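You operate a simulated robot arm through the tools that you are given. There is no shell and no other tool. Be economical: measure what you need, move in short steps, check, and stop when the job is done.

The job below is to be done with a simulated robot arm. You get a single attempt, and the scene is never put back.

## Task
Wind the blue ribbon onto the grey spool, then put that spool in the orange tray.
Fine: spool in the yellow dish, small guide lever over to it, brake off to wind all of it, brake back on; the blue spool stays.
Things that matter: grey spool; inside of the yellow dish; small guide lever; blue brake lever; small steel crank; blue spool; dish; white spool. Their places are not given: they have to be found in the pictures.

Only the result counts: the job must be done as asked and must still hold three seconds after the hand-in. Knocking over, shifting, dropping, spilling or breaking anything else fails it.

## Robot
A 6-joint arm with a two-finger parallel gripper, fixed in place. Base frame: the origin is at the foot of the arm, x ahead of it, y to its left, z up; the work surface is at about z = 0. Readings come in mm, rad, newtons and seconds.
With the tool pointing down near the work surface it reaches from about 140 to 580 mm from the base axis. Its first joint turns from -1.152 to 1.152 rad. Payload 2.1 kg.
The TCP is the grasp point between the finger pads, 30 mm short of the fingertips. In the tool frame z runs along the fingers and y along their closing line. Largest opening 94 mm; finger width 28, thickness 10; the body of the gripper, 50 by 96 mm, starts 55 mm behind the TCP.
Orientation is told as [roll, pitch, yaw] about the base's x, y, z axes, in that order, counted from this pose: with the fingers straight down and closing along the base's y, the tool's x points along the base's -x, its y along +y and its z along -z.

## Interface
- The arm moves only by the tool arm_command. Its argument "commands" is a list of rows, each a list of 7 numbers: the shift along the base's x, y, z in mm, then the turn, a rotation vector about the base's x, y, z in rad, then the opening, from 0 (shut) to 1 (fully open). In form: [[x, y, z, rx, ry, rz, grip], ...]. A call has 1 to 12 rows; each row shifts and turns the commanded pose from where the row before left it. Each row takes 0.2 s and may step no farther than 50 mm and 0.15 rad from the row before; otherwise, or with a gripper value out of range, the whole call is refused. Where a pose cannot be reached the arm comes as near as it can. A force on the tool above 40 N (or 10 N above the force at the start of the call, whichever is more), or a blocked arm, ends the call early, and 0.2 s more pass. Each finger travels about 72 mm/s and halts on what it meets, pressing with about 41 N; the grip force reading is that of the motor and also rises with nothing between the fingers. The clock runs only during rows and for 0.2 s after the last one: add rows that do not move to give the fingers time. It gives the time, the measured TCP pose, the force on the tool (base axes), the opening and the grip force at its end, in the units of the frame above (readings bear some noise).
- Cameras (640 x 400 px; columns grow to the right, rows downward): "scene" is fixed at [39.9, -371.6, 496.4]; the picture's right is [0.81, -0.58, 0.00], its down [-0.30, -0.43, -0.85] and it looks along [0.50, 0.69, -0.52] (base axes); focal length 230 px, centre (320, 200). "wrist" rides on the gripper at [-37, 0, -58] in the tool frame; the picture's right is [0.00, -1.00, 0.00], its down [0.97, 0.00, -0.24] and it looks along [0.24, 0.00, 0.97] (tool axes); focal length 218 px, centre (320, 200).
- get_image(camera): a new picture of that camera. It takes no simulated time.
- probe_pixels(camera, pixels): for up to 12 pixels [column, row] of the newest picture of that camera ("zoom" is the newest enlarged one), the place [x, y, z] in the base frame of the surface seen there, good to about 2 mm, but the place of the scene camera against the robot may be out by one fixed shift of up to 18 mm in any direction. It takes no simulated time.
- close_up(camera, box): a new picture of the part [left, top, right, bottom] of that camera's present view, enlarged. It takes no simulated time.
- finish_job(): hands the job in; it is judged then, once.

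Keep the steps short. Do not move on a guess: measure, check each grasp and each placing, and mend mistakes. In all there are 80 turns and 46 pictures (those below and enlarged ones count). Leave the gripper open and the arm clear of the work at the hand-in unless told otherwise, and finish with a single line.

The tools are called after "Emit:" by a JSON object that holds its "op" and its "data". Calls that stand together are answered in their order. arm_command: Moves the arm, as the interface text tells. Its arguments: {"type":"object","properties":{"commands":{"type":"array","items":{"type":"array","items":{"type":"number"}}}},"required":["commands"]} The other tools are called the same way: get_image (camera) takes a picture; probe_pixels (camera, pixels) gives the place of the surface under pixels of a picture; close_up (camera, box) takes an enlarged picture of a part of a camera's view; finish_job () hands the job in.

At the start:

```text
t: 0.0
tool_pos: [307.2, 90.6, 388.4]
ee_rot: [-0.001, -0.001, 0.001]
ft_force: [-0.4, -0.3, 0.3]
finger_gap: 94.1
gripper_force: 0.0
```

scene: 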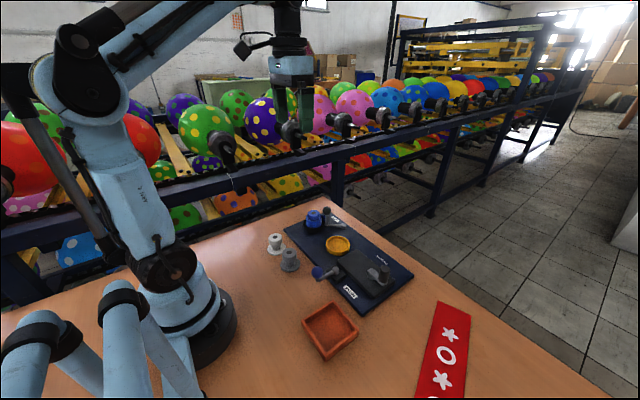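
wrist: 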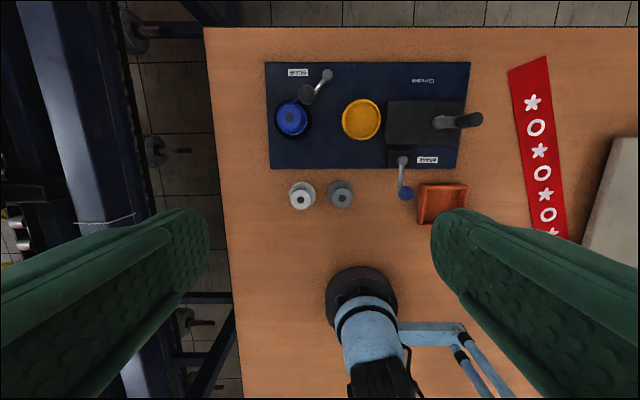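

I see a dark board with a blue spool, yellow dish, crank and levers, and two spools below it. First I'll enlarge the wrist and scene views.

Emit:
{"op": "close_up", "data": {"camera": "wrist", "box": [250, 50, 490, 230]}}

Emit:
{"op": "close_up", "data": {"camera": "scene", "box": [250, 190, 430, 320]}}

```text
2.22 times, centred on (370, 140) of wrist
```

zoom: 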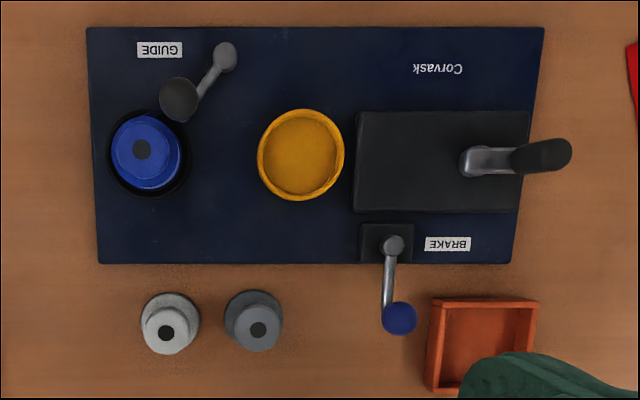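

```text
3.08 times, centred on (340, 255) of scene
```

zoom: 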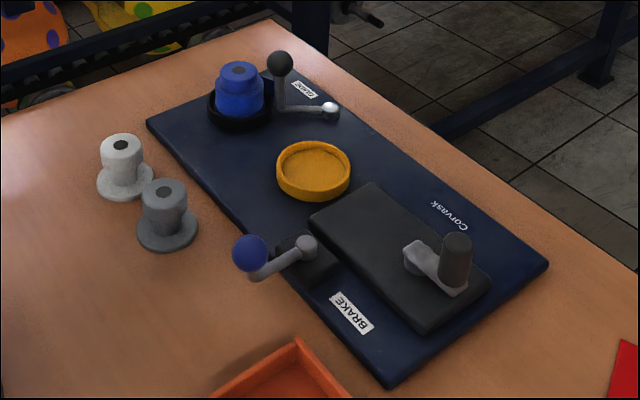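

Next I'll probe the main parts in the wrist view: spools, dish, levers, crank, tray.

Emit:
{"op": "probe_pixels", "data": {"camera": "wrist", "pixels": [[342, 195], [338, 184], [300, 200], [361, 133], [361, 100], [290, 117], [306, 94], [327, 74], [402, 159], [405, 193], [438, 122], [470, 119]]}}

Emit:
{"op": "probe_pixels", "data": {"camera": "zoom", "pixels": [[163, 191], [166, 235], [122, 146], [313, 165], [238, 70], [280, 62], [330, 110], [250, 252], [308, 243], [416, 258], [457, 245], [284, 107]]}}

```text
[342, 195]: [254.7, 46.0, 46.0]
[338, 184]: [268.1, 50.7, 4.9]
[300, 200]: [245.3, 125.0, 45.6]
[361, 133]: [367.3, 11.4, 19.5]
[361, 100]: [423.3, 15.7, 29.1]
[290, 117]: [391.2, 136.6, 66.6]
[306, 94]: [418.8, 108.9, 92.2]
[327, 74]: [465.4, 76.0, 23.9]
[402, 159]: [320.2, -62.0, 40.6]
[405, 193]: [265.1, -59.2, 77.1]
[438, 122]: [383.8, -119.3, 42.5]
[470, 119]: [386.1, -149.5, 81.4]
```

```text
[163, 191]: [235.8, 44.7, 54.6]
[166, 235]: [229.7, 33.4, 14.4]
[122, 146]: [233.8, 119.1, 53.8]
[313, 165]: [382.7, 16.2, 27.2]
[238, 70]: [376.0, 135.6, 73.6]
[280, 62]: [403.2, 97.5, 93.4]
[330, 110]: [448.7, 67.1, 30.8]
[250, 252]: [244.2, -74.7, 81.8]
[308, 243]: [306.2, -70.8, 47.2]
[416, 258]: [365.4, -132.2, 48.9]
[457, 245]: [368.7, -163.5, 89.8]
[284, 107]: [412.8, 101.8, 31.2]
```

The positions agree, apart from the scene camera's fixed shift of about (-16,-7,+7). Next I'll move lower for a sharper wrist view.

Emit:
{"op": "arm_command", "data": {"commands": [[0, -20, -45, 0, 0, 0, 1], [0, -20, -45, 0, 0, 0, 1], [0, -10, -40, 0, 0, 0, 1], [0, 0, 0, 0, 0, 0, 1]]}}

Emit:
{"op": "close_up", "data": {"camera": "wrist", "box": [200, 0, 440, 200]}}

Emit:
{"op": "get_image", "data": {"camera": "wrist"}}

```text
t: 1.0
tool_pos: [305.7, 40.1, 258.0]
ee_rot: [0.0, -0.001, 0.001]
ft_force: [0.7, 0.6, -0.4]
finger_gap: 94.1
gripper_force: 0.0
```

```text
2.00 times, centred on (320, 100) of wrist
```

zoom: 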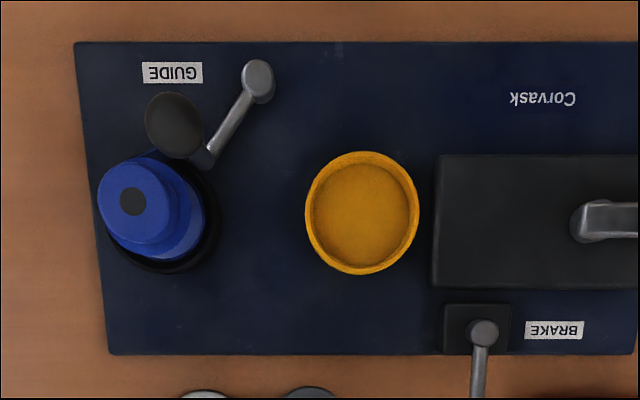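

```text
40 pictures are left
```

wrist: 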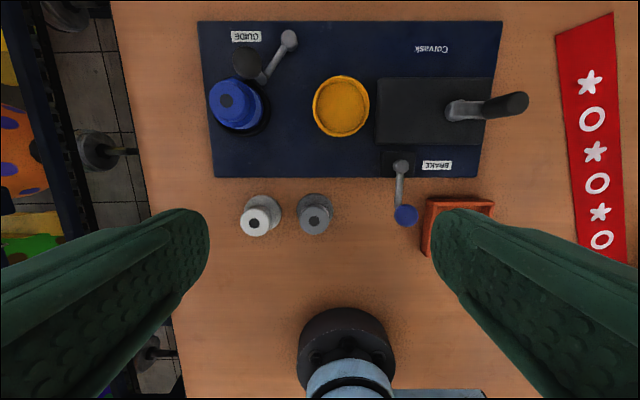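

Next I'll measure the dish rim and floor, guide pivot and knob, the grey spool's extents, and the tray.

Emit:
{"op": "probe_pixels", "data": {"camera": "zoom", "pixels": [[308, 210], [416, 210], [362, 155], [362, 271], [362, 215], [257, 70], [172, 125], [208, 158], [132, 201], [230, 125], [484, 332], [180, 300]]}}

Emit:
{"op": "probe_pixels", "data": {"camera": "wrist", "pixels": [[315, 217], [303, 216], [327, 216], [315, 206], [315, 229], [314, 195], [401, 165], [406, 215], [400, 190], [460, 108], [505, 104], [460, 202]]}}

Emit:
{"op": "close_up", "data": {"camera": "wrist", "box": [230, 170, 390, 270]}}

Emit:
{"op": "close_up", "data": {"camera": "wrist", "box": [370, 70, 530, 270]}}

```text
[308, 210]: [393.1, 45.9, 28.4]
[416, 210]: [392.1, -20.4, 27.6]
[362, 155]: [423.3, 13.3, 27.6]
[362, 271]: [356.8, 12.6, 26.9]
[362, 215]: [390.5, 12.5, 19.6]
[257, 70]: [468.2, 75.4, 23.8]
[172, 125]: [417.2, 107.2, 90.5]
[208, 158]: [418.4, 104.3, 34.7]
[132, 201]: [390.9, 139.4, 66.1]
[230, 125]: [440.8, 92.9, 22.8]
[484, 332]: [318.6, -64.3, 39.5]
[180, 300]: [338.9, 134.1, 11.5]
```

```text
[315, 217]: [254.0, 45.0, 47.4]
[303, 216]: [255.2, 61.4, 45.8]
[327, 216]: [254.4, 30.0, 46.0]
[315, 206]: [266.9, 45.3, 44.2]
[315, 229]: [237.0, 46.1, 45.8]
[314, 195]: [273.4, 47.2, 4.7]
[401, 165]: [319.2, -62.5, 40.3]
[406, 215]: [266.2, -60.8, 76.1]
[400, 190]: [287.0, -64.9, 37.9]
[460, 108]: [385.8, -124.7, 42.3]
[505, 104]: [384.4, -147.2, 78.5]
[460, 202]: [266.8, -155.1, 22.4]
```

```text
4.00 times, centred on (310, 220) of wrist
```

zoom: 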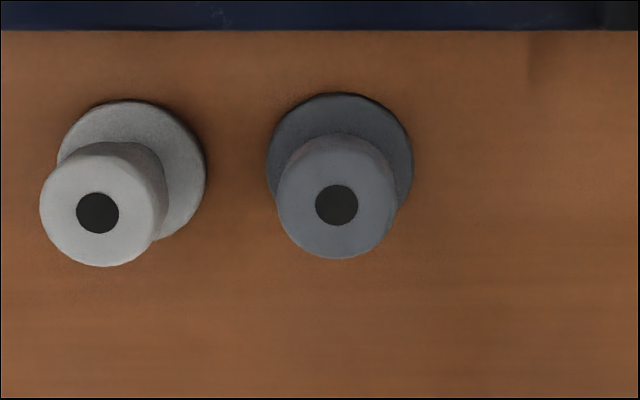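

```text
2.00 times, centred on (450, 170) of wrist
```

zoom: 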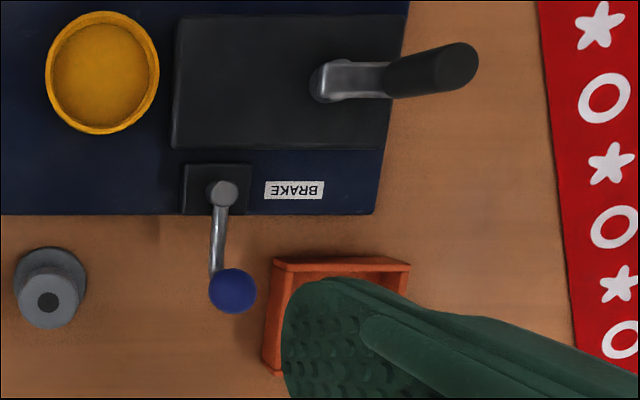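

Grey spool: axis about (252.5, 45.7), top z 46, narrow part about 31 mm wide, base flange about 52. The dish centre is (390.5, 12.7) with its floor at 19.5. Next I'll move above the grey spool with the gripper partly open, to stay clear of the white one.

Emit:
{"op": "arm_command", "data": {"commands": [[-27, 3, -40, 0, 0, 0, 0.56], [-26, 2.6, -45, 0, 0, 0, 0.56], [0, 0, -45, 0, 0, 0, 0.56], [0, 0, -25, 0, 0, 0, 0.56], [0, 0, 0, 0, 0, 0, 0.56]]}}

Emit:
{"op": "get_image", "data": {"camera": "wrist"}}

```text
refused: row 2 steps farther than a row can; nothing moved
```

```text
37 pictures are left
```

wrist: 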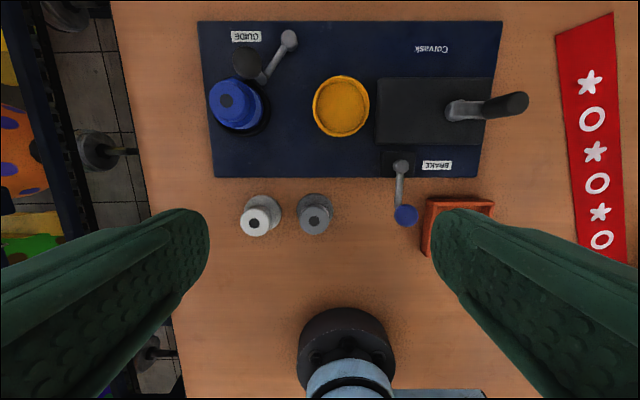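

The second row was over the 50 mm limit, so I'll split it into smaller rows.

Emit:
{"op": "arm_command", "data": {"commands": [[-27, 3, -35, 0, 0, 0, 0.56], [-26, 2.6, -35, 0, 0, 0, 0.56], [0, 0, -40, 0, 0, 0, 0.56], [0, 0, -45, 0, 0, 0, 0.56], [0, 0, 0, 0, 0, 0, 0.56]]}}

Emit:
{"op": "get_image", "data": {"camera": "wrist"}}

```text
t: 2.2
tool_pos: [254.2, 45.0, 102.9]
ee_rot: [0.0, -0.001, -0.001]
ft_force: [0.0, 0.4, -0.1]
finger_gap: 52.6
gripper_force: 0.0
```

```text
36 pictures are left
```

wrist: 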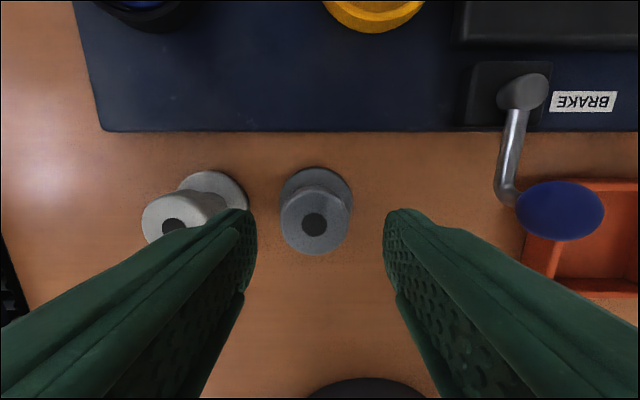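

The spool sits between the fingers. I'll refine its axis and probe the brake and tray from here.

Emit:
{"op": "probe_pixels", "data": {"camera": "wrist", "pixels": [[283, 218], [348, 218], [315, 195], [315, 250], [316, 170], [285, 190], [349, 190], [522, 90], [560, 210], [507, 192], [540, 260], [610, 250]]}}

```text
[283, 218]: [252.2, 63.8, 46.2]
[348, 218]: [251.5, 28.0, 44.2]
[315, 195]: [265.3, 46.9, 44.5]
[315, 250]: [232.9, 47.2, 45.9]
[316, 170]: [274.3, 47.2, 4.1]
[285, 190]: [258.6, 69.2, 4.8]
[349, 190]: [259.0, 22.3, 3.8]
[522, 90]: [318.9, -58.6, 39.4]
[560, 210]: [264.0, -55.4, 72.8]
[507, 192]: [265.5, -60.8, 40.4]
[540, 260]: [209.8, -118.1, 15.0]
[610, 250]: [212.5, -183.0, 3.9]
```

The refined axis is (250, 46). I'll descend to z 44 and close.

Emit:
{"op": "arm_command", "data": {"commands": [[-4, 1, -29, 0, 0, 0, 0.56], [0, 0, -30, 0, 0, 0, 0.56], [0, 0, 0, 0, 0, 0, 0.56], [0, 0, 0, 0, 0, 0, 0.3], [0, 0, 0, 0, 0, 0, 0.3], [0, 0, 0, 0, 0, 0, 0.3]]}}

Emit:
{"op": "close_up", "data": {"camera": "scene", "box": [250, 190, 410, 290]}}

```text
t: 3.6
tool_pos: [250.3, 46.2, 43.9]
ee_rot: [-0.001, 0.0, -0.001]
ft_force: [0.5, 0.3, 0.2]
finger_gap: 38.6
gripper_force: 40.9
```

```text
4.00 times, centred on (330, 240) of scene
```

zoom: 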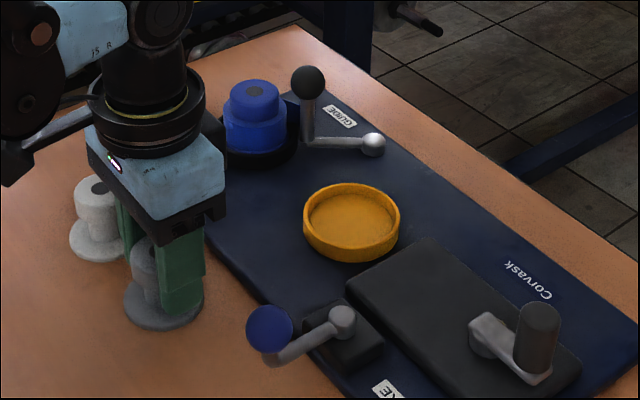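

Gripped at 38.6 mm gap. I'll lift and carry the spool above the dish.

Emit:
{"op": "arm_command", "data": {"commands": [[0, 0, 30, 0, 0, 0, 0.3], [0, 0, 35, 0, 0, 0, 0.3], [35, -8.5, 0, 0, 0, 0, 0.3], [35, -8, 0, 0, 0, 0, 0.3], [35, -8.5, 0, 0, 0, 0, 0.3], [35, -8.5, 0, 0, 0, 0, 0.3], [0, 0, 0, 0, 0, 0, 0.3]]}}

Emit:
{"op": "get_image", "data": {"camera": "wrist"}}

```text
t: 5.2
tool_pos: [389.9, 13.0, 107.9]
ee_rot: [0.0, 0.001, 0.001]
ft_force: [-0.5, 0.0, -1.6]
finger_gap: 38.6
gripper_force: 41.4
```

```text
34 pictures are left
```

wrist: 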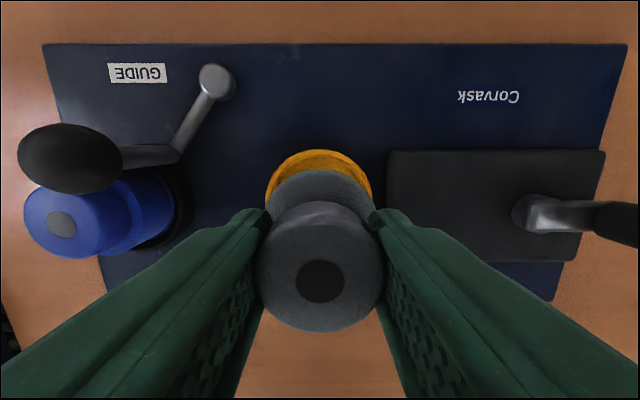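

I'll measure the held flange against the dish.

Emit:
{"op": "probe_pixels", "data": {"camera": "wrist", "pixels": [[319, 152], [319, 166], [320, 173], [272, 205], [276, 195], [364, 195], [269, 180], [370, 180], [320, 160], [214, 82], [70, 155], [170, 160]]}}

```text
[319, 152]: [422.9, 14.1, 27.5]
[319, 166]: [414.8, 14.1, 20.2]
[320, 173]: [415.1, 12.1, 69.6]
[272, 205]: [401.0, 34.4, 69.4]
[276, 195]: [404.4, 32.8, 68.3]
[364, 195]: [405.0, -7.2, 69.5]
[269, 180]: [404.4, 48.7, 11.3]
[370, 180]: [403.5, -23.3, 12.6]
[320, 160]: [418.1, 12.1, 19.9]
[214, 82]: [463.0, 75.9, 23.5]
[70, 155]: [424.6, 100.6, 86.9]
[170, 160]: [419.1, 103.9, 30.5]
```

Flange and dish are both centred near (390, 12.8). I'll lower to just above the floor in gentle rows.

Emit:
{"op": "arm_command", "data": {"commands": [[0, 0, -20, 0, 0, 0, 0.3], [0, 0, -15, 0, 0, 0, 0.3], [0, 0, -5, 0, 0, 0, 0.3], [0, 0, -3.5, 0, 0, 0, 0.3], [0, 0, 0, 0, 0, 0, 0.3]]}}

Emit:
{"op": "close_up", "data": {"camera": "scene", "box": [270, 190, 410, 290]}}

```text
t: 6.4
tool_pos: [389.6, 13.6, 64.8]
ee_rot: [0.001, 0.001, 0.0]
ft_force: [0.5, -0.6, -0.5]
finger_gap: 38.6
gripper_force: 41.3
```

```text
4.00 times, centred on (340, 240) of scene
```

zoom: 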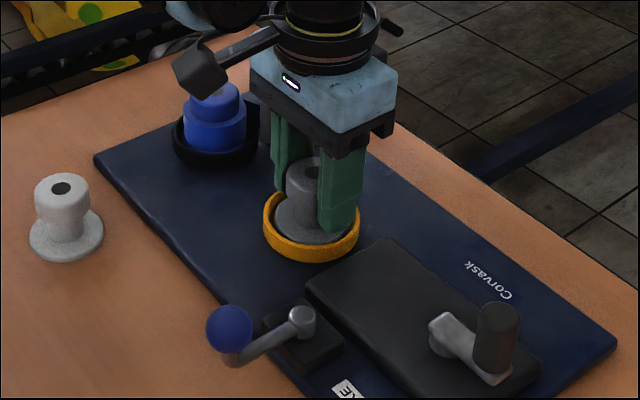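

The flange is inside the dish, just off the floor. I'll ease down 1 mm, open, and rise.

Emit:
{"op": "arm_command", "data": {"commands": [[0, 0, -1, 0, 0, 0, 0.3], [0, 0, 0, 0, 0, 0, 0.55], [0, 0, 0, 0, 0, 0, 0.55], [0, 0, 30, 0, 0, 0, 0.55], [0, 0, 40, 0, 0, 0, 0.55], [0, 0, 0, 0, 0, 0, 0.55]]}}

Emit:
{"op": "get_image", "data": {"camera": "wrist"}}

```text
t: 7.8
tool_pos: [390.9, 13.9, 134.7]
ee_rot: [-0.001, 0.0, -0.002]
ft_force: [0.4, -0.2, -0.6]
finger_gap: 51.9
gripper_force: 0.0
```

```text
32 pictures are left
```

wrist: 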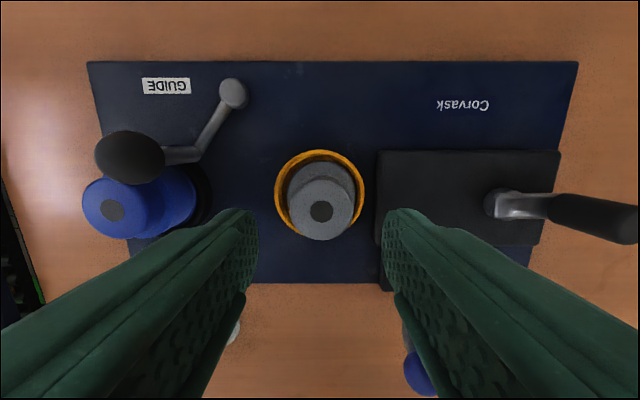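

The spool is seated in the dish. Next is the guide knob near (418, 105): I'll rise, move over it and look.

Emit:
{"op": "arm_command", "data": {"commands": [[0, 0, 30, 0, 0, 0, 0.55], [9, 45, 0, 0, 0, 0, 0.55], [18, 46, 0, 0, 0, 0, 0.55], [0, 0, 0, 0, 0, 0, 0.55]]}}

Emit:
{"op": "get_image", "data": {"camera": "wrist"}}

```text
t: 8.8
tool_pos: [418.1, 105.2, 163.4]
ee_rot: [0.0, 0.001, -0.002]
ft_force: [-0.5, -0.1, -0.3]
finger_gap: 51.5
gripper_force: 0.1
```

```text
31 pictures are left
```

wrist: 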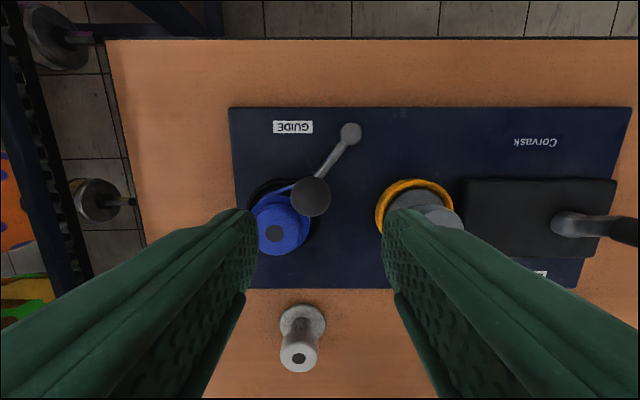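

Emit:
{"op": "probe_pixels", "data": {"camera": "wrist", "pixels": [[311, 197], [294, 197], [328, 197], [311, 181], [311, 212], [351, 134], [274, 233], [322, 175]]}}

```text
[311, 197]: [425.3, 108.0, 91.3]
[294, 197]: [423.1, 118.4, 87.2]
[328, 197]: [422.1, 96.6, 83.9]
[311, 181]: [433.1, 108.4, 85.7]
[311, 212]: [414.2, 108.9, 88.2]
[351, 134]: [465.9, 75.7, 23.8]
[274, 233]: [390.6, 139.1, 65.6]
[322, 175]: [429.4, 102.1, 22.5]
```

Ball centre is about (423, 107.5), 22 mm across, and the pivot is (465.5, 75.7). I'll come down with tips at z about 73 (above the blue spool's 66) and cage the ball.

Emit:
{"op": "arm_command", "data": {"commands": [[5, 2.3, -20, 0, 0, 0, 0.55], [0, 0, -25, 0, 0, 0, 0.55], [0, 0, -15, 0, 0, 0, 0.55], [0, 0, 0, 0, 0, 0, 0.28], [0, 0, 0, 0, 0, 0, 0.28]]}}

Emit:
{"op": "get_image", "data": {"camera": "wrist"}}

```text
t: 10.0
tool_pos: [422.1, 107.1, 103.9]
ee_rot: [0.0, 0.0, -0.001]
ft_force: [-0.5, 2.8, -0.7]
finger_gap: 27.7
gripper_force: 5.9
```

```text
30 pictures are left
```

wrist: 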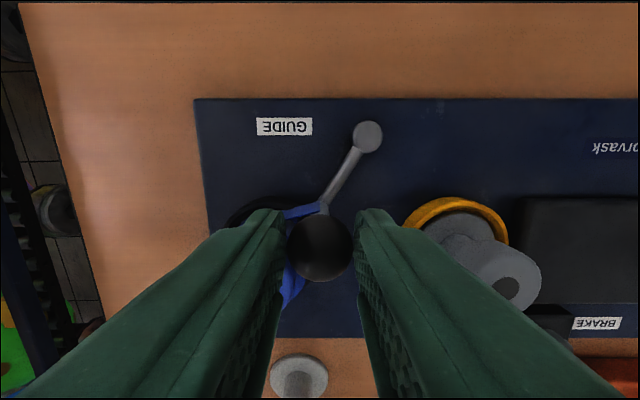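

The ball is caged. Next I'll sweep it along the arc toward the dish.

Emit:
{"op": "arm_command", "data": {"commands": [[-4.4, -6.9, 0, 0, 0, 0, 0.28], [-3.6, -8.5, 0, 0, 0, 0, 0.28], [-2.1, -9, 0, 0, 0, 0, 0.28], [-0.5, -9.2, 0, 0, 0, 0, 0.28], [1.2, -9.2, 0, 0, 0, 0, 0.28], [2.7, -8.9, 0, 0, 0, 0, 0.28], [4.2, -8.2, 0, 0, 0, 0, 0.28], [0, 0, 0, 0, 0, 0, 0.28]]}}

Emit:
{"op": "get_image", "data": {"camera": "wrist"}}

```text
t: 11.8
tool_pos: [419.6, 44.9, 104.1]
ee_rot: [-0.002, 0.0, -0.002]
ft_force: [-2.0, -3.2, -0.1]
finger_gap: 28.3
gripper_force: 2.6
```

```text
29 pictures are left
```

wrist: 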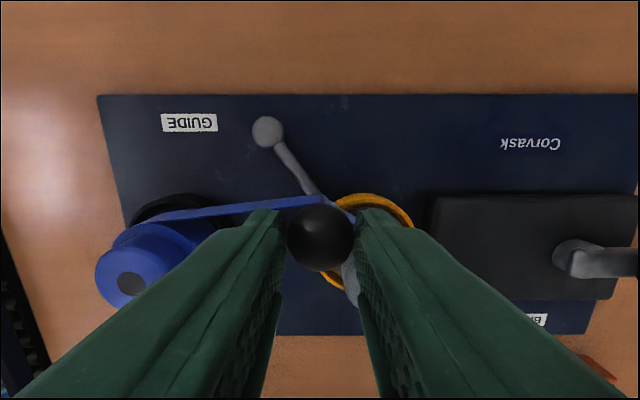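

The ribbon now runs to the guide beside the grey spool. I'll push a little farther to find the end stop.

Emit:
{"op": "arm_command", "data": {"commands": [[3.5, -4.5, 0, 0, 0, 0, 0.28], [3, -4, 0, 0, 0, 0, 0.28], [0, 0, 0, 0, 0, 0, 0.28]]}}

Emit:
{"op": "get_image", "data": {"camera": "wrist"}}

```text
t: 12.6
tool_pos: [426.9, 38.8, 103.9]
ee_rot: [0.005, 0.0, 0.001]
ft_force: [-6.9, 15.5, -1.4]
finger_gap: 35.0
gripper_force: 8.1
```

```text
28 pictures are left
```

wrist: 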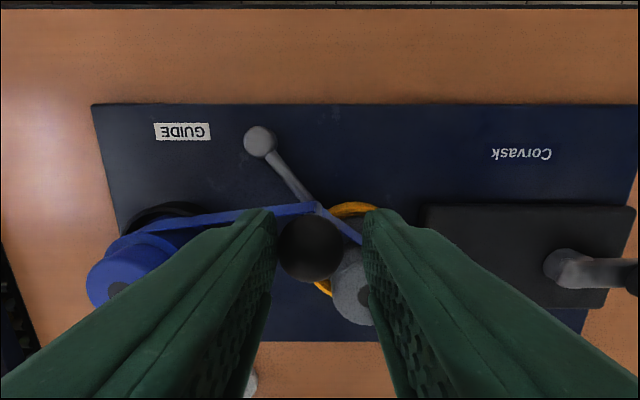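

The end stop is reached (force 15 N) and the ribbon now leads to the grey spool. I'll open and rise.

Emit:
{"op": "arm_command", "data": {"commands": [[-2, 3, 0, 0, 0, 0, 0.5], [0, 0, 0, 0, 0, 0, 0.5], [0, 0, 40, 0, 0, 0, 0.5], [0, 0, 30, 0, 0, 0, 0.5], [0, 0, 0, 0, 0, 0, 0.5]]}}

Emit:
{"op": "get_image", "data": {"camera": "wrist"}}

Emit:
{"op": "close_up", "data": {"camera": "scene", "box": [270, 190, 430, 310]}}

```text
t: 13.8
tool_pos: [424.3, 41.6, 175.4]
ee_rot: [0.0, -0.001, -0.002]
ft_force: [-0.3, -0.5, -1.0]
finger_gap: 46.8
gripper_force: 0.1
```

```text
27 pictures are left
```

wrist: 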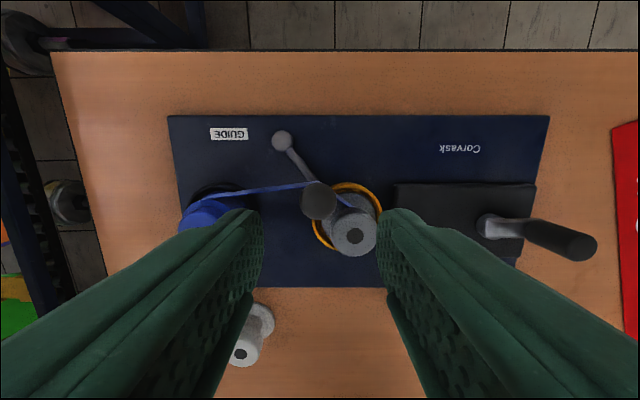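

```text
3.33 times, centred on (350, 250) of scene
```

zoom: 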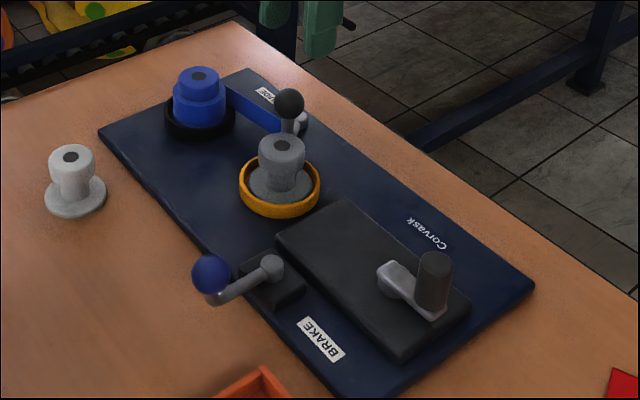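

Guide is set. Now I'll go over the brake knob near (264, -59).

Emit:
{"op": "arm_command", "data": {"commands": [[-40, -25, 0, 0, 0, 0, 0.5], [-40, -25, 0, 0, 0, 0, 0.5], [-40, -25, 0, 0, 0, 0, 0.5], [-40, -25, -15, 0, 0, 0, 0.5], [0, 0, 0, 0, 0, 0, 0.5]]}}

Emit:
{"op": "get_image", "data": {"camera": "wrist"}}

```text
t: 15.0
tool_pos: [263.8, -57.3, 159.1]
ee_rot: [0.0, 0.002, 0.001]
ft_force: [0.9, -0.2, 0.6]
finger_gap: 46.8
gripper_force: 0.0
```

```text
25 pictures are left
```

wrist: 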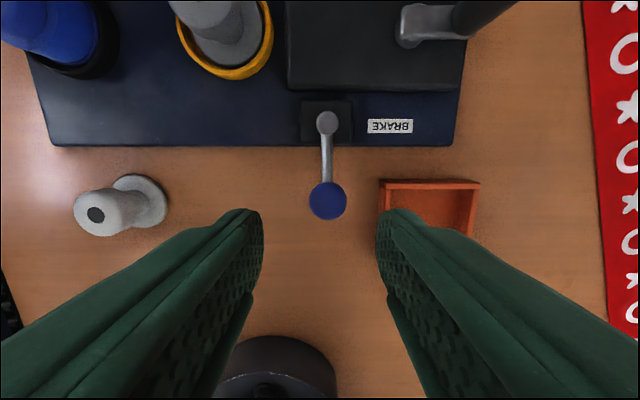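

Emit:
{"op": "probe_pixels", "data": {"camera": "wrist", "pixels": [[328, 200], [310, 200], [346, 200], [328, 184], [328, 217], [327, 123], [383, 183], [478, 184], [430, 205], [430, 182], [400, 188], [465, 200]]}}

```text
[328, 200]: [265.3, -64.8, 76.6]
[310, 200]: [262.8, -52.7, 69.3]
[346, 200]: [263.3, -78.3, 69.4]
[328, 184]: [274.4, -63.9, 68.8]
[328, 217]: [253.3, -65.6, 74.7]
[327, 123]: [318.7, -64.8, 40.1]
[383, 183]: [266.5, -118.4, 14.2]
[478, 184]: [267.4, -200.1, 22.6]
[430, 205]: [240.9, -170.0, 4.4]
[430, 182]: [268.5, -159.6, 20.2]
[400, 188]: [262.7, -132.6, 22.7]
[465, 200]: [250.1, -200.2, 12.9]
```

Brake ball is at (262.5, -65), z about 64 with 25 mm diameter; pivot is (318.7, -65), radius 56. I'll cage it and nudge toward +y first, watching the force.

Emit:
{"op": "arm_command", "data": {"commands": [[-0.8, -7.7, -30, 0, 0, 0, 0.5], [0, 0, -30, 0, 0, 0, 0.5], [0, 0, -17, 0, 0, 0, 0.5], [0, 0, 0, 0, 0, 0, 0.3], [0, 0, 0, 0, 0, 0, 0.3], [0, 4, 0, 0, 0, 0, 0.3], [0, 4, 0, 0, 0, 0, 0.3], [0.5, 4, 0, 0, 0, 0, 0.3]]}}

Emit:
{"op": "get_image", "data": {"camera": "wrist"}}

```text
t: 16.8
tool_pos: [263.4, -55.0, 82.7]
ee_rot: [0.0, -0.002, 0.001]
ft_force: [0.3, -0.7, -0.3]
finger_gap: 28.4
gripper_force: 0.3
```

```text
24 pictures are left
```

wrist: 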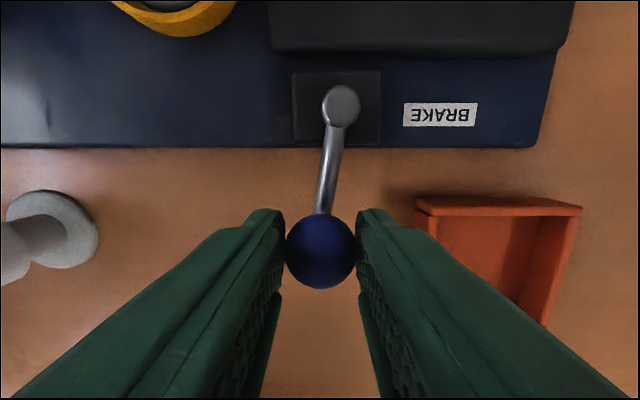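

It turns freely that way (about 10°). I'll carry on along the arc to find its stop.

Emit:
{"op": "arm_command", "data": {"commands": [[2.6, 9.5, 0, 0, 0, 0, 0.3], [4.1, 8.8, 0, 0, 0, 0, 0.3], [5.6, 8, 0, 0, 0, 0, 0.3], [0, 0, 0, 0, 0, 0, 0.3]]}}

Emit:
{"op": "get_image", "data": {"camera": "wrist"}}

```text
t: 17.8
tool_pos: [277.4, -28.6, 81.7]
ee_rot: [0.0, 0.0, 0.001]
ft_force: [-0.4, 0.0, -0.3]
finger_gap: 28.6
gripper_force: 0.3
```

```text
23 pictures are left
```

wrist: 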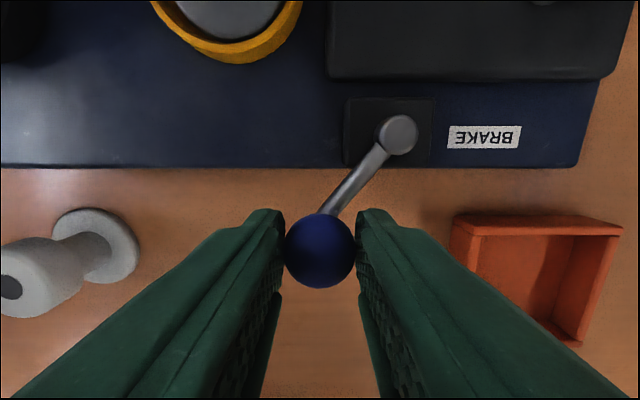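

It's at 40° and still free. I'll continue.

Emit:
{"op": "arm_command", "data": {"commands": [[6.9, 6.9, 0, 0, 0, 0, 0.3], [8, 5.6, 0, 0, 0, 0, 0.3], [4.4, 2.3, 0, 0, 0, 0, 0.3], [0, 0, 0, 0, 0, 0, 0.3]]}}

Emit:
{"op": "get_image", "data": {"camera": "wrist"}}

```text
t: 18.8
tool_pos: [296.8, -14.3, 83.6]
ee_rot: [-0.007, -0.001, -0.003]
ft_force: [-3.2, -24.8, -1.8]
finger_gap: 42.7
gripper_force: 12.9
```

```text
22 pictures are left
```

wrist: 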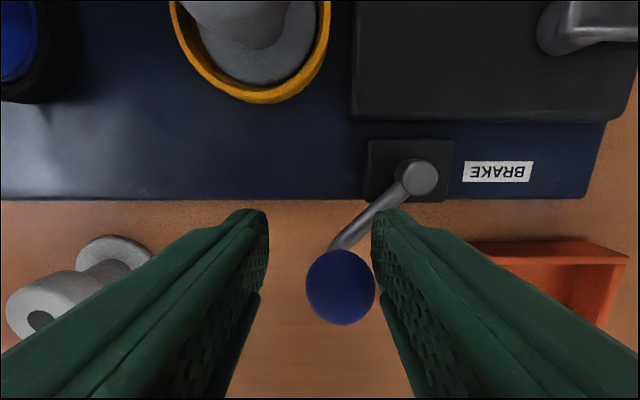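

It stops at about 45°, so the brake is off (it began at 0°). I'll release, rise, and go to the crank handle near (385, -148).

Emit:
{"op": "arm_command", "data": {"commands": [[-8, -8, 0, 0, 0, 0, 0.55], [0, 0, 0, 0, 0, 0, 0.55], [0, 0, 40, 0, 0, 0, 0.55], [0, 0, 45, 0, 0, 0, 0.55], [25, -40, 0, 0, 0, 0, 0.55], [25, -40, 0, 0, 0, 0, 0.55], [25, -40, 0, 0, 0, 0, 0.55], [17, 0, 0, 0, 0, 0, 0.55], [0, 0, 0, 0, 0, 0, 0.55]]}}

Emit:
{"op": "get_image", "data": {"camera": "wrist"}}

```text
t: 20.8
tool_pos: [380.3, -141.9, 168.3]
ee_rot: [0.001, 0.001, 0.0]
ft_force: [-0.4, -0.7, -0.4]
finger_gap: 51.5
gripper_force: 0.0
```

```text
21 pictures are left
```

wrist: 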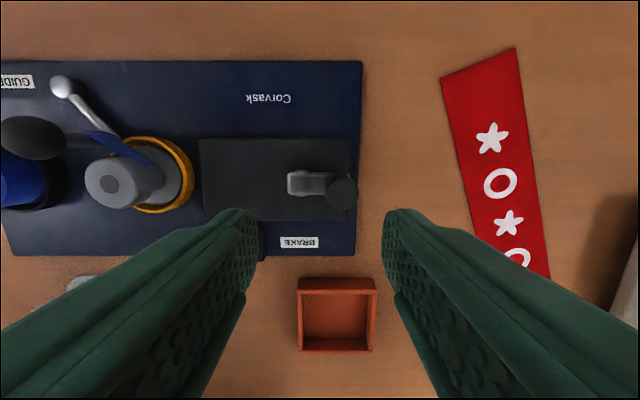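

Emit:
{"op": "probe_pixels", "data": {"camera": "wrist", "pixels": [[342, 194], [328, 194], [356, 194], [342, 180], [342, 208], [300, 183], [289, 174], [289, 192], [299, 286], [376, 286], [337, 280], [336, 350]]}}

Emit:
{"op": "close_up", "data": {"camera": "wrist", "box": [190, 120, 390, 245]}}

```text
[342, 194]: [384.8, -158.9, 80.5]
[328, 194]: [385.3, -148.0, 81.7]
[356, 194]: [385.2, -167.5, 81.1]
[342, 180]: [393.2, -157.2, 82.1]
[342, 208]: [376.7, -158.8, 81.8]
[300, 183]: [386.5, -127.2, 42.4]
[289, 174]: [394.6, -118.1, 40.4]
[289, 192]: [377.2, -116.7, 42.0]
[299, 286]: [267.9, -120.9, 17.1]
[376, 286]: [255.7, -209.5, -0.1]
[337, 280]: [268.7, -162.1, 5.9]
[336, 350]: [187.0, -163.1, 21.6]
```

```text
3.20 times, centred on (290, 182) of wrist
```

zoom: 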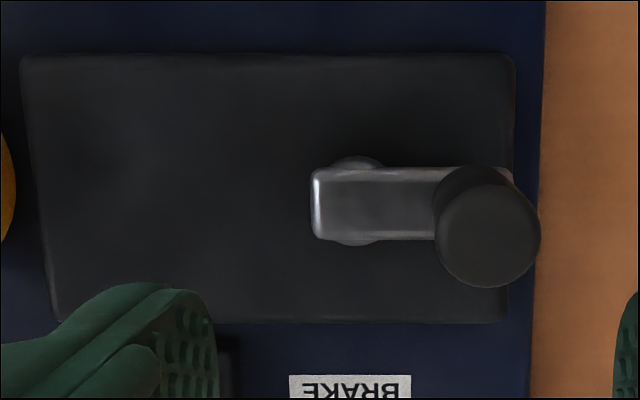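

Handle axis is about (385, -157), 20 mm across, top z 81; hub is about (385.5, -126.5). The ribbon reaches the grey spool on its far -y side, which suggests clockwise winding seen from above. I'll grip the handle first.

Emit:
{"op": "arm_command", "data": {"commands": [[4.7, -15.1, -30, 0, 0, 0, 0.55], [0, 0, -35, 0, 0, 0, 0.55], [0, 0, -21, 0, 0, 0, 0.55], [0, 0, 0, 0, 0, 0, 0.1], [0, 0, 0, 0, 0, 0, 0.1], [0, 0, 0, 0, 0, 0, 0.1]]}}

Emit:
{"op": "get_image", "data": {"camera": "wrist"}}

```text
t: 22.2
tool_pos: [384.1, -156.6, 81.3]
ee_rot: [-0.002, 0.001, 0.0]
ft_force: [0.5, -15.7, -0.1]
finger_gap: 22.4
gripper_force: 41.4
```

```text
19 pictures are left
```

wrist: 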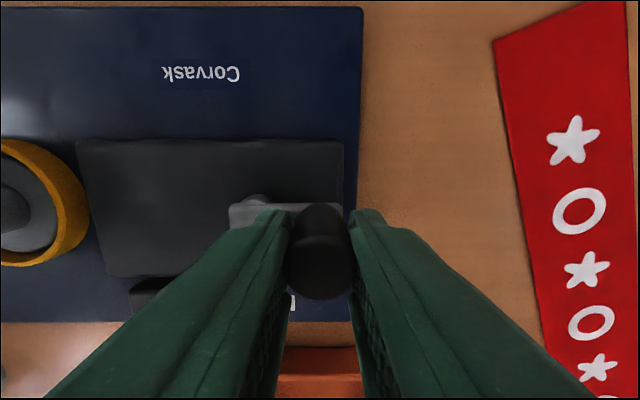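

Gripped, though slightly off centre (-15 N in y), so I'll shift 1 mm. Next I'll try a clockwise quarter turn and read the force.

Emit:
{"op": "arm_command", "data": {"commands": [[0, -1, 0, 0, 0, 0, 0.1], [-15.5, 4.15, 0, 0, 0, 0, 0.1], [-11.35, 11.35, 0, 0, 0, 0, 0.1], [-4.15, 15.5, 0, 0, 0, 0, 0.1], [0, 0, 0, 0, 0, 0, 0.1]]}}

Emit:
{"op": "get_image", "data": {"camera": "wrist"}}

```text
t: 23.4
tool_pos: [352.8, -127.4, 82.0]
ee_rot: [-0.002, -0.001, -0.002]
ft_force: [2.3, -21.4, 18.9]
finger_gap: 22.3
gripper_force: 41.0
```

```text
18 pictures are left
```

wrist: 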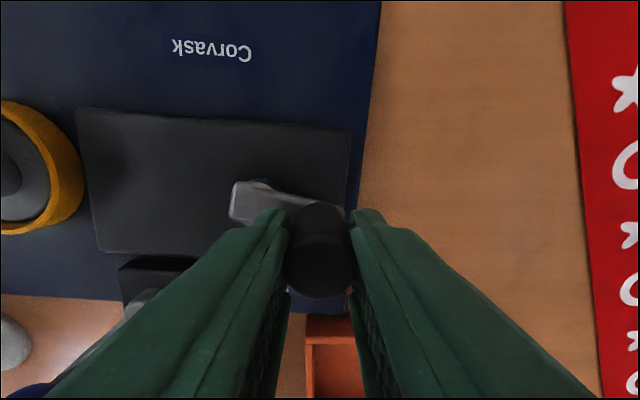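

The board looks shifted and turned in this view, so I must check before any more motion. I'll look at the scene and probe known points.

Emit:
{"op": "close_up", "data": {"camera": "scene", "box": [260, 190, 440, 320]}}

Emit:
{"op": "probe_pixels", "data": {"camera": "wrist", "pixels": [[78, 110], [348, 132], [40, 160], [20, 330], [310, 320], [578, 150], [240, 205], [210, 50], [130, 265], [348, 220], [400, 330], [10, 170]]}}

```text
3.08 times, centred on (350, 255) of scene
```

zoom: 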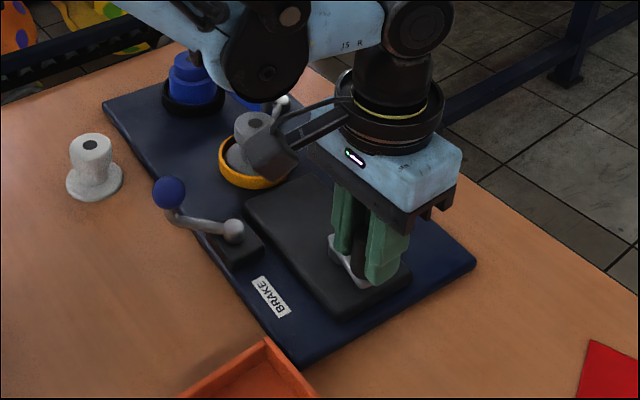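

```text
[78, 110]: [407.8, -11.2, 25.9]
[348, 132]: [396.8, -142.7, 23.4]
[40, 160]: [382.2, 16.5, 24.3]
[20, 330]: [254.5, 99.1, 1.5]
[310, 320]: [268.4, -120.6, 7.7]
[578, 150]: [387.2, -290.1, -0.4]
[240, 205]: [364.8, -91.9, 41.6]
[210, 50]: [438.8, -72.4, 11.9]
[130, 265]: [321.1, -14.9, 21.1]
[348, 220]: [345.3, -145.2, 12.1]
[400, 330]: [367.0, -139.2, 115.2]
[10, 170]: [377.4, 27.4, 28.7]
```

The board itself was dragged: the crank barely turned (about 8°), so it's effectively locked in this state. I'll release gently and go up to measure where the board is now.

Emit:
{"op": "arm_command", "data": {"commands": [[0, 0, 0, 0, 0, 0, 0.45], [0, 0, 0, 0, 0, 0, 0.45], [0, 0, 45, 0, 0, 0, 0.45], [0, 25, 40, 0, 0, 0, 0.6], [-15, 40, 15, 0, 0, 0, 0.8], [-15, 40, 15, 0, 0, 0, 1], [-15, 35, 30, 0, 0, 0, 1], [0, 27, 20, 0, 0, 0, 1], [0, 0, 10, 0, 0, 0, 1], [0, 0, 0, 0, 0, 0, 1]]}}

Emit:
{"op": "get_image", "data": {"camera": "wrist"}}

```text
t: 25.6
tool_pos: [308.9, 40.2, 257.7]
ee_rot: [-0.001, 0.002, -0.001]
ft_force: [-0.5, 0.2, -1.1]
finger_gap: 93.9
gripper_force: 0.2
```

```text
16 pictures are left
```

wrist: 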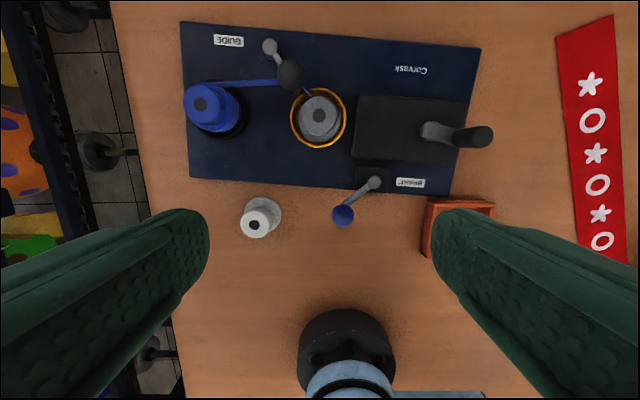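

The board has slid about 25 mm toward +y and turned about 5°, while everything on it still stands. I'll measure reference points now so I can restore it later, and also the handle and hub.

Emit:
{"op": "probe_pixels", "data": {"camera": "wrist", "pixels": [[483, 136], [483, 128], [483, 145], [432, 131], [270, 46], [375, 182], [203, 102], [343, 212], [355, 98], [472, 106], [351, 155], [455, 167]]}}

Emit:
{"op": "close_up", "data": {"camera": "wrist", "box": [340, 60, 500, 210]}}

```text
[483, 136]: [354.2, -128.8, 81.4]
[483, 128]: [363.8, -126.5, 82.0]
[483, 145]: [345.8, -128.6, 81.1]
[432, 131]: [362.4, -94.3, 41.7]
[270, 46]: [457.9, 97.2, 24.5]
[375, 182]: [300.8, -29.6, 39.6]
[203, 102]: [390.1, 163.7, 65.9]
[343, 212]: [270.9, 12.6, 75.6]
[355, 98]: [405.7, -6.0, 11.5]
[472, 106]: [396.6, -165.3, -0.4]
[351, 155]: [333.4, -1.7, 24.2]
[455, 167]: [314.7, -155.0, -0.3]
```

```text
2.67 times, centred on (420, 135) of wrist
```

zoom: 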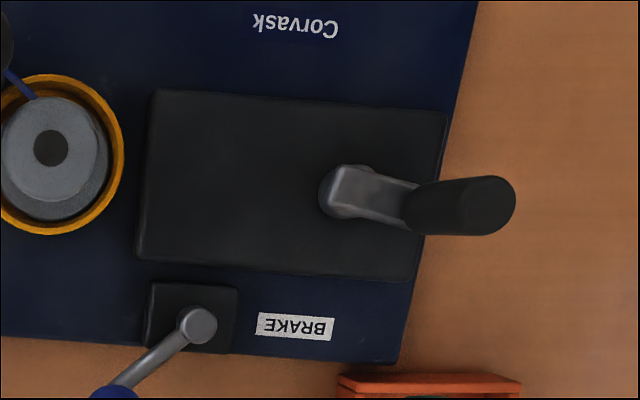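

Now the handle is at (354.5, -128) and the hub at about (360.5, -98.5). I'll go back to the handle and grip it, then test only tiny nudges counter-clockwise.

Emit:
{"op": "arm_command", "data": {"commands": [[10, -38, -25, 0, 0, 0, 0.8], [10, -40, -25, 0, 0, 0, 0.6], [10, -40, -25, 0, 0, 0, 0.5], [10, -40, -10, 0, 0, 0, 0.45], [5.6, -10.2, 0, 0, 0, 0, 0.45], [0, 0, -45, 0, 0, 0, 0.45], [0, 0, -45, 0, 0, 0, 0.45], [0, 0, 0, 0, 0, 0, 0.45], [0, 0, 0, 0, 0, 0, 0.1], [0, 0, 0, 0, 0, 0, 0.1], [0, 0, 0, 0, 0, 0, 0.1]]}}

```text
t: 28.0
tool_pos: [353.4, -127.3, 82.5]
ee_rot: [0.002, 0.0, 0.002]
ft_force: [3.8, 12.0, 0.1]
finger_gap: 22.3
gripper_force: 41.2
```

Gripped with a 12 N bias. I'll correct by +0.8 mm in y, then nudge 1.5 mm counter-clockwise (+x).

Emit:
{"op": "arm_command", "data": {"commands": [[0, 0.8, 0, 0, 0, 0, 0.1], [0.7, -0.1, 0, 0, 0, 0, 0.1], [0.8, -0.2, 0, 0, 0, 0, 0.1], [0, 0, 0, 0, 0, 0, 0.1]]}}

```text
t: 29.0
tool_pos: [354.4, -127.7, 82.2]
ee_rot: [-0.003, -0.001, -0.002]
ft_force: [-0.2, -0.4, 8.6]
finger_gap: 22.0
gripper_force: 40.5
```

Almost no resistance. I'll nudge 3 mm more.

Emit:
{"op": "arm_command", "data": {"commands": [[1.5, -0.3, 0, 0, 0, 0, 0.1], [1.5, -0.3, 0, 0, 0, 0, 0.1], [0, 0, 0, 0, 0, 0, 0.1]]}}

```text
t: 29.8
tool_pos: [358.8, -127.1, 82.2]
ee_rot: [0.0, 0.001, 0.0]
ft_force: [-0.6, -2.6, 35.4]
finger_gap: 21.7
gripper_force: 40.9
```

x/y forces are small, so counter-clockwise turns freely, but a vertical force of 35 N built up. I'll look before continuing.

Emit:
{"op": "get_image", "data": {"camera": "wrist"}}

Emit:
{"op": "close_up", "data": {"camera": "scene", "box": [300, 200, 440, 300]}}

```text
14 pictures are left
```

wrist: 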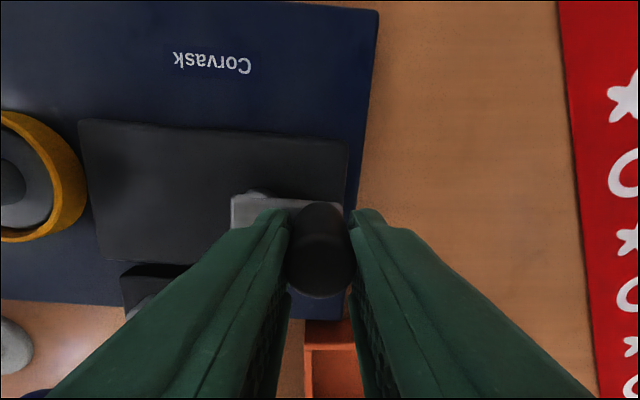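

```text
4.00 times, centred on (370, 250) of scene
```

zoom: 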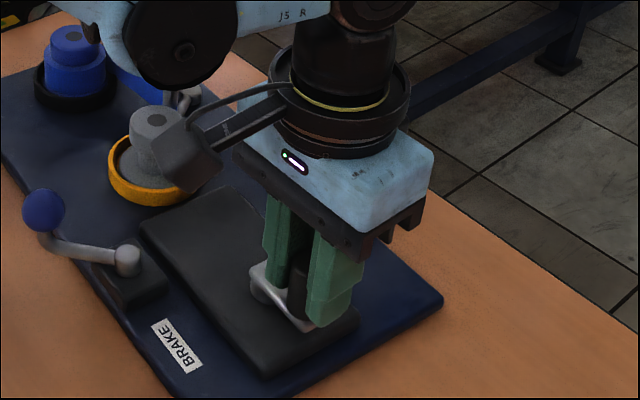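

The crank has come back parallel with its box without moving the board. I'll release and regrip to clear the stress, then continue counter-clockwise in small steps. Hub is at about (360.5, -98).

Emit:
{"op": "arm_command", "data": {"commands": [[0, 0, 0, 0, 0, 0, 0.35], [0, 0, 4, 0, 0, 0, 0.35], [0, 0, 0, 0, 0, 0, 0.1], [0, 0, 0, 0, 0, 0, 0.1], [0, 0, 0, 0, 0, 0, 0.1]]}}

```text
t: 31.0
tool_pos: [358.7, -127.0, 85.1]
ee_rot: [0.001, -0.001, 0.0]
ft_force: [-0.4, -1.7, 0.7]
finger_gap: 22.2
gripper_force: 41.0
```

Stress cleared. Next is a 15° then another 15° counter-clockwise along the arc, checking force.

Emit:
{"op": "arm_command", "data": {"commands": [[4, 0.1, 0, 0, 0, 0, 0.1], [3.9, 0.4, 0, 0, 0, 0, 0.1], [0, 0, 0, 0, 0, 0, 0.1]]}}

```text
t: 31.8
tool_pos: [366.4, -127.2, 85.5]
ee_rot: [0.0, 0.0, 0.0]
ft_force: [0.2, -5.9, -0.1]
finger_gap: 22.3
gripper_force: 41.1
```

Free motion. I'll continue.

Emit:
{"op": "arm_command", "data": {"commands": [[3.9, 0.8, 0, 0, 0, 0, 0.1], [3.7, 1.4, 0, 0, 0, 0, 0.1], [3.4, 1.9, 0, 0, 0, 0, 0.1], [3.2, 2.4, 0, 0, 0, 0, 0.1], [0, 0, 0, 0, 0, 0, 0.1]]}}

Emit:
{"op": "get_image", "data": {"camera": "wrist"}}

```text
t: 33.0
tool_pos: [381.9, -120.8, 84.7]
ee_rot: [0.0, -0.002, 0.001]
ft_force: [5.0, -4.7, 0.7]
finger_gap: 22.0
gripper_force: 40.6
```

```text
12 pictures are left
```

wrist: 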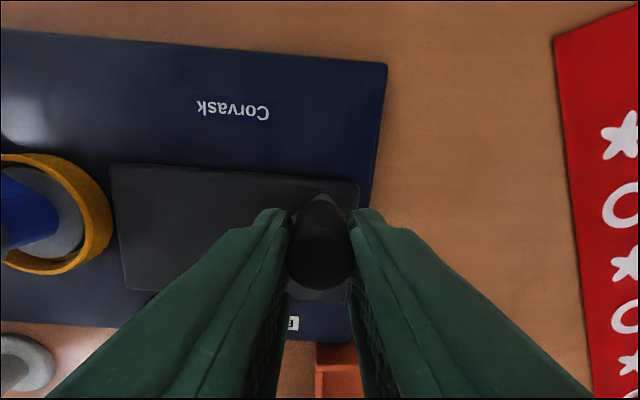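

The ribbon is already winding onto the grey spool and the board is still, so counter-clockwise is right. I'll continue about 90° more around the hub at (362.5, -98).

Emit:
{"op": "arm_command", "data": {"commands": [[5.2, 5.7, 0, 0, 0, 0, 0.1], [3.7, 7, 0, 0, 0, 0, 0.1], [1.7, 7.8, 0, 0, 0, 0, 0.1], [-0.4, 7.9, 0, 0, 0, 0, 0.1], [-2.3, 7.5, 0, 0, 0, 0, 0.1], [0, 0, 0, 0, 0, 0, 0.1]]}}

```text
t: 34.4
tool_pos: [387.9, -84.3, 87.1]
ee_rot: [0.002, -0.002, 0.0]
ft_force: [14.5, 5.5, -0.3]
finger_gap: 21.9
gripper_force: 41.4
```

Outward force is 14 N, so the radius is a bit larger (about 31.3). I'll correct and go on another 75°.

Emit:
{"op": "arm_command", "data": {"commands": [[0.9, 0.4, 0, 0, 0, 0, 0.1], [-4.4, 6.9, 0, 0, 0, 0, 0.1], [-6, 5.5, 0, 0, 0, 0, 0.1], [-7.3, 3.8, 0, 0, 0, 0, 0.1], [-8, 1.8, 0, 0, 0, 0, 0.1], [-8.1, -0.4, 0, 0, 0, 0, 0.1], [0, 0, 0, 0, 0, 0, 0.1]]}}

```text
t: 35.9
tool_pos: [353.9, -64.0, 85.9]
ee_rot: [0.01, 0.006, 0.002]
ft_force: [0.3, 1.4, 2.9]
finger_gap: 22.3
gripper_force: 41.4
stopped in row 7: the force on the tool passed its limit (the readings are from after the stop); the commanded pose is now the measured one
```

A force limit tripped near the end. I'll check where the handle is.

Emit:
{"op": "get_image", "data": {"camera": "wrist"}}

```text
11 pictures are left
```

wrist: 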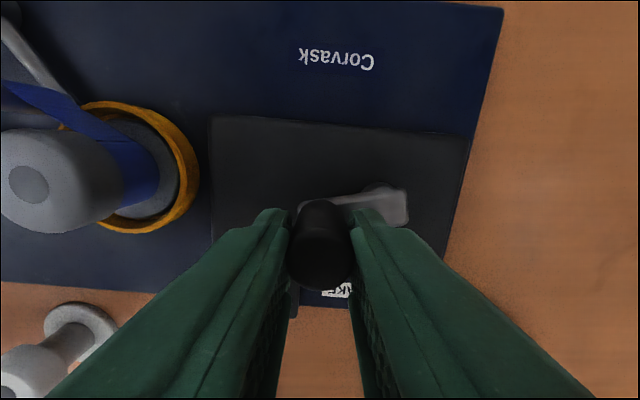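

Still gripped with the ribbon winding well. I'll re-measure the hub from here.

Emit:
{"op": "probe_pixels", "data": {"camera": "wrist", "pixels": [[384, 205], [407, 192], [408, 222], [374, 185], [214, 120], [468, 140], [337, 60], [500, 12], [192, 170], [380, 186]]}}

```text
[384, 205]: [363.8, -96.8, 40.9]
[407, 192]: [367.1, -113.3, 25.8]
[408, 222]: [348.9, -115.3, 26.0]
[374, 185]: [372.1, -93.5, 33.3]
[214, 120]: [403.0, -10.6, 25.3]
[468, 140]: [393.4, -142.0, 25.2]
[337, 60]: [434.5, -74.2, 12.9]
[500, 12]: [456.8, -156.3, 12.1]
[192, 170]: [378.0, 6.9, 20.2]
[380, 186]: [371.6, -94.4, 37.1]
```

Updated hub is (361.8, -95.8), radius about 31.8, handle at about 104°. I'll continue 75° counter-clockwise.

Emit:
{"op": "arm_command", "data": {"commands": [[-7.5, -4, 0, 0, 0, 0, 0.1], [-6.7, -4.9, 0, 0, 0, 0, 0.1], [-5.2, -6.5, 0, 0, 0, 0, 0.1], [-3.3, -7.6, 0, 0, 0, 0, 0.1], [-1.2, -8.2, 0, 0, 0, 0, 0.1], [0, 0, 0, 0, 0, 0, 0.1]]}}

```text
t: 36.7
tool_pos: [335.1, -75.3, 85.2]
ee_rot: [0.016, 0.014, 0.002]
ft_force: [-2.4, 1.8, 3.6]
finger_gap: 22.4
gripper_force: 40.5
stopped in row 3: the force on the tool passed its limit (the readings are from after the stop); the commanded pose is now the measured one
```

Tilt shows the handle pulled outward, so the hub fits better at (360, -95.3) with r 32. I'll regrip with the tilt removed and continue 75°.

Emit:
{"op": "arm_command", "data": {"commands": [[0, 0, 0, 0, 0, 0, 0.32], [0, 0, 0, -0.016, -0.014, -0.002, 0.32], [0, 0, 0, 0, 0, 0, 0.1], [0, 0, 0, 0, 0, 0, 0.1], [-4.3, -7, 0, 0, 0, 0, 0.1], [-2.4, -8, 0, 0, 0, 0, 0.1], [-0.2, -8.3, 0, 0, 0, 0, 0.1], [1.9, -8.2, 0, 0, 0, 0, 0.1], [4, -7.3, 0, 0, 0, 0, 0.1], [0, 0, 0, 0, 0, 0, 0.1]]}}

```text
t: 38.9
tool_pos: [334.2, -115.8, 86.2]
ee_rot: [-0.004, 0.0, 0.001]
ft_force: [2.9, 1.5, 0.2]
finger_gap: 22.2
gripper_force: 40.9
```

Smooth with low force. I'll continue another 120°.

Emit:
{"op": "arm_command", "data": {"commands": [[5.8, -6.1, 0, 0, 0, 0, 0.1], [7.1, -4.3, 0, 0, 0, 0, 0.1], [8, -2.4, 0, 0, 0, 0, 0.1], [8.3, -0.2, 0, 0, 0, 0, 0.1], [8.2, 1.9, 0, 0, 0, 0, 0.1], [7.3, 4, 0, 0, 0, 0, 0.1], [0, 0, 0, 0, 0, 0, 0.1]]}}

Emit:
{"op": "get_image", "data": {"camera": "scene"}}

```text
t: 40.5
tool_pos: [378.9, -121.2, 84.2]
ee_rot: [-0.002, 0.0, 0.001]
ft_force: [0.9, 0.6, 0.3]
finger_gap: 22.0
gripper_force: 41.0
```

```text
10 pictures are left
```

scene: 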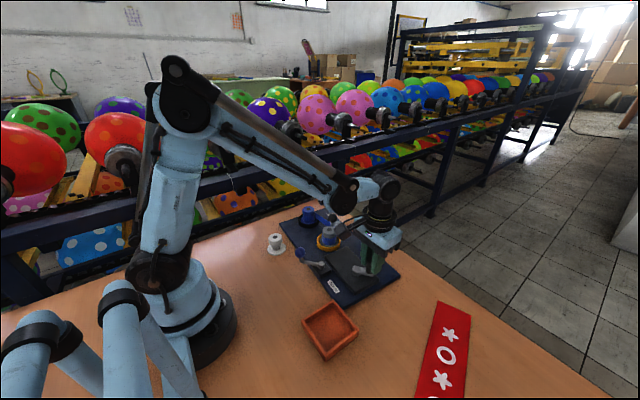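

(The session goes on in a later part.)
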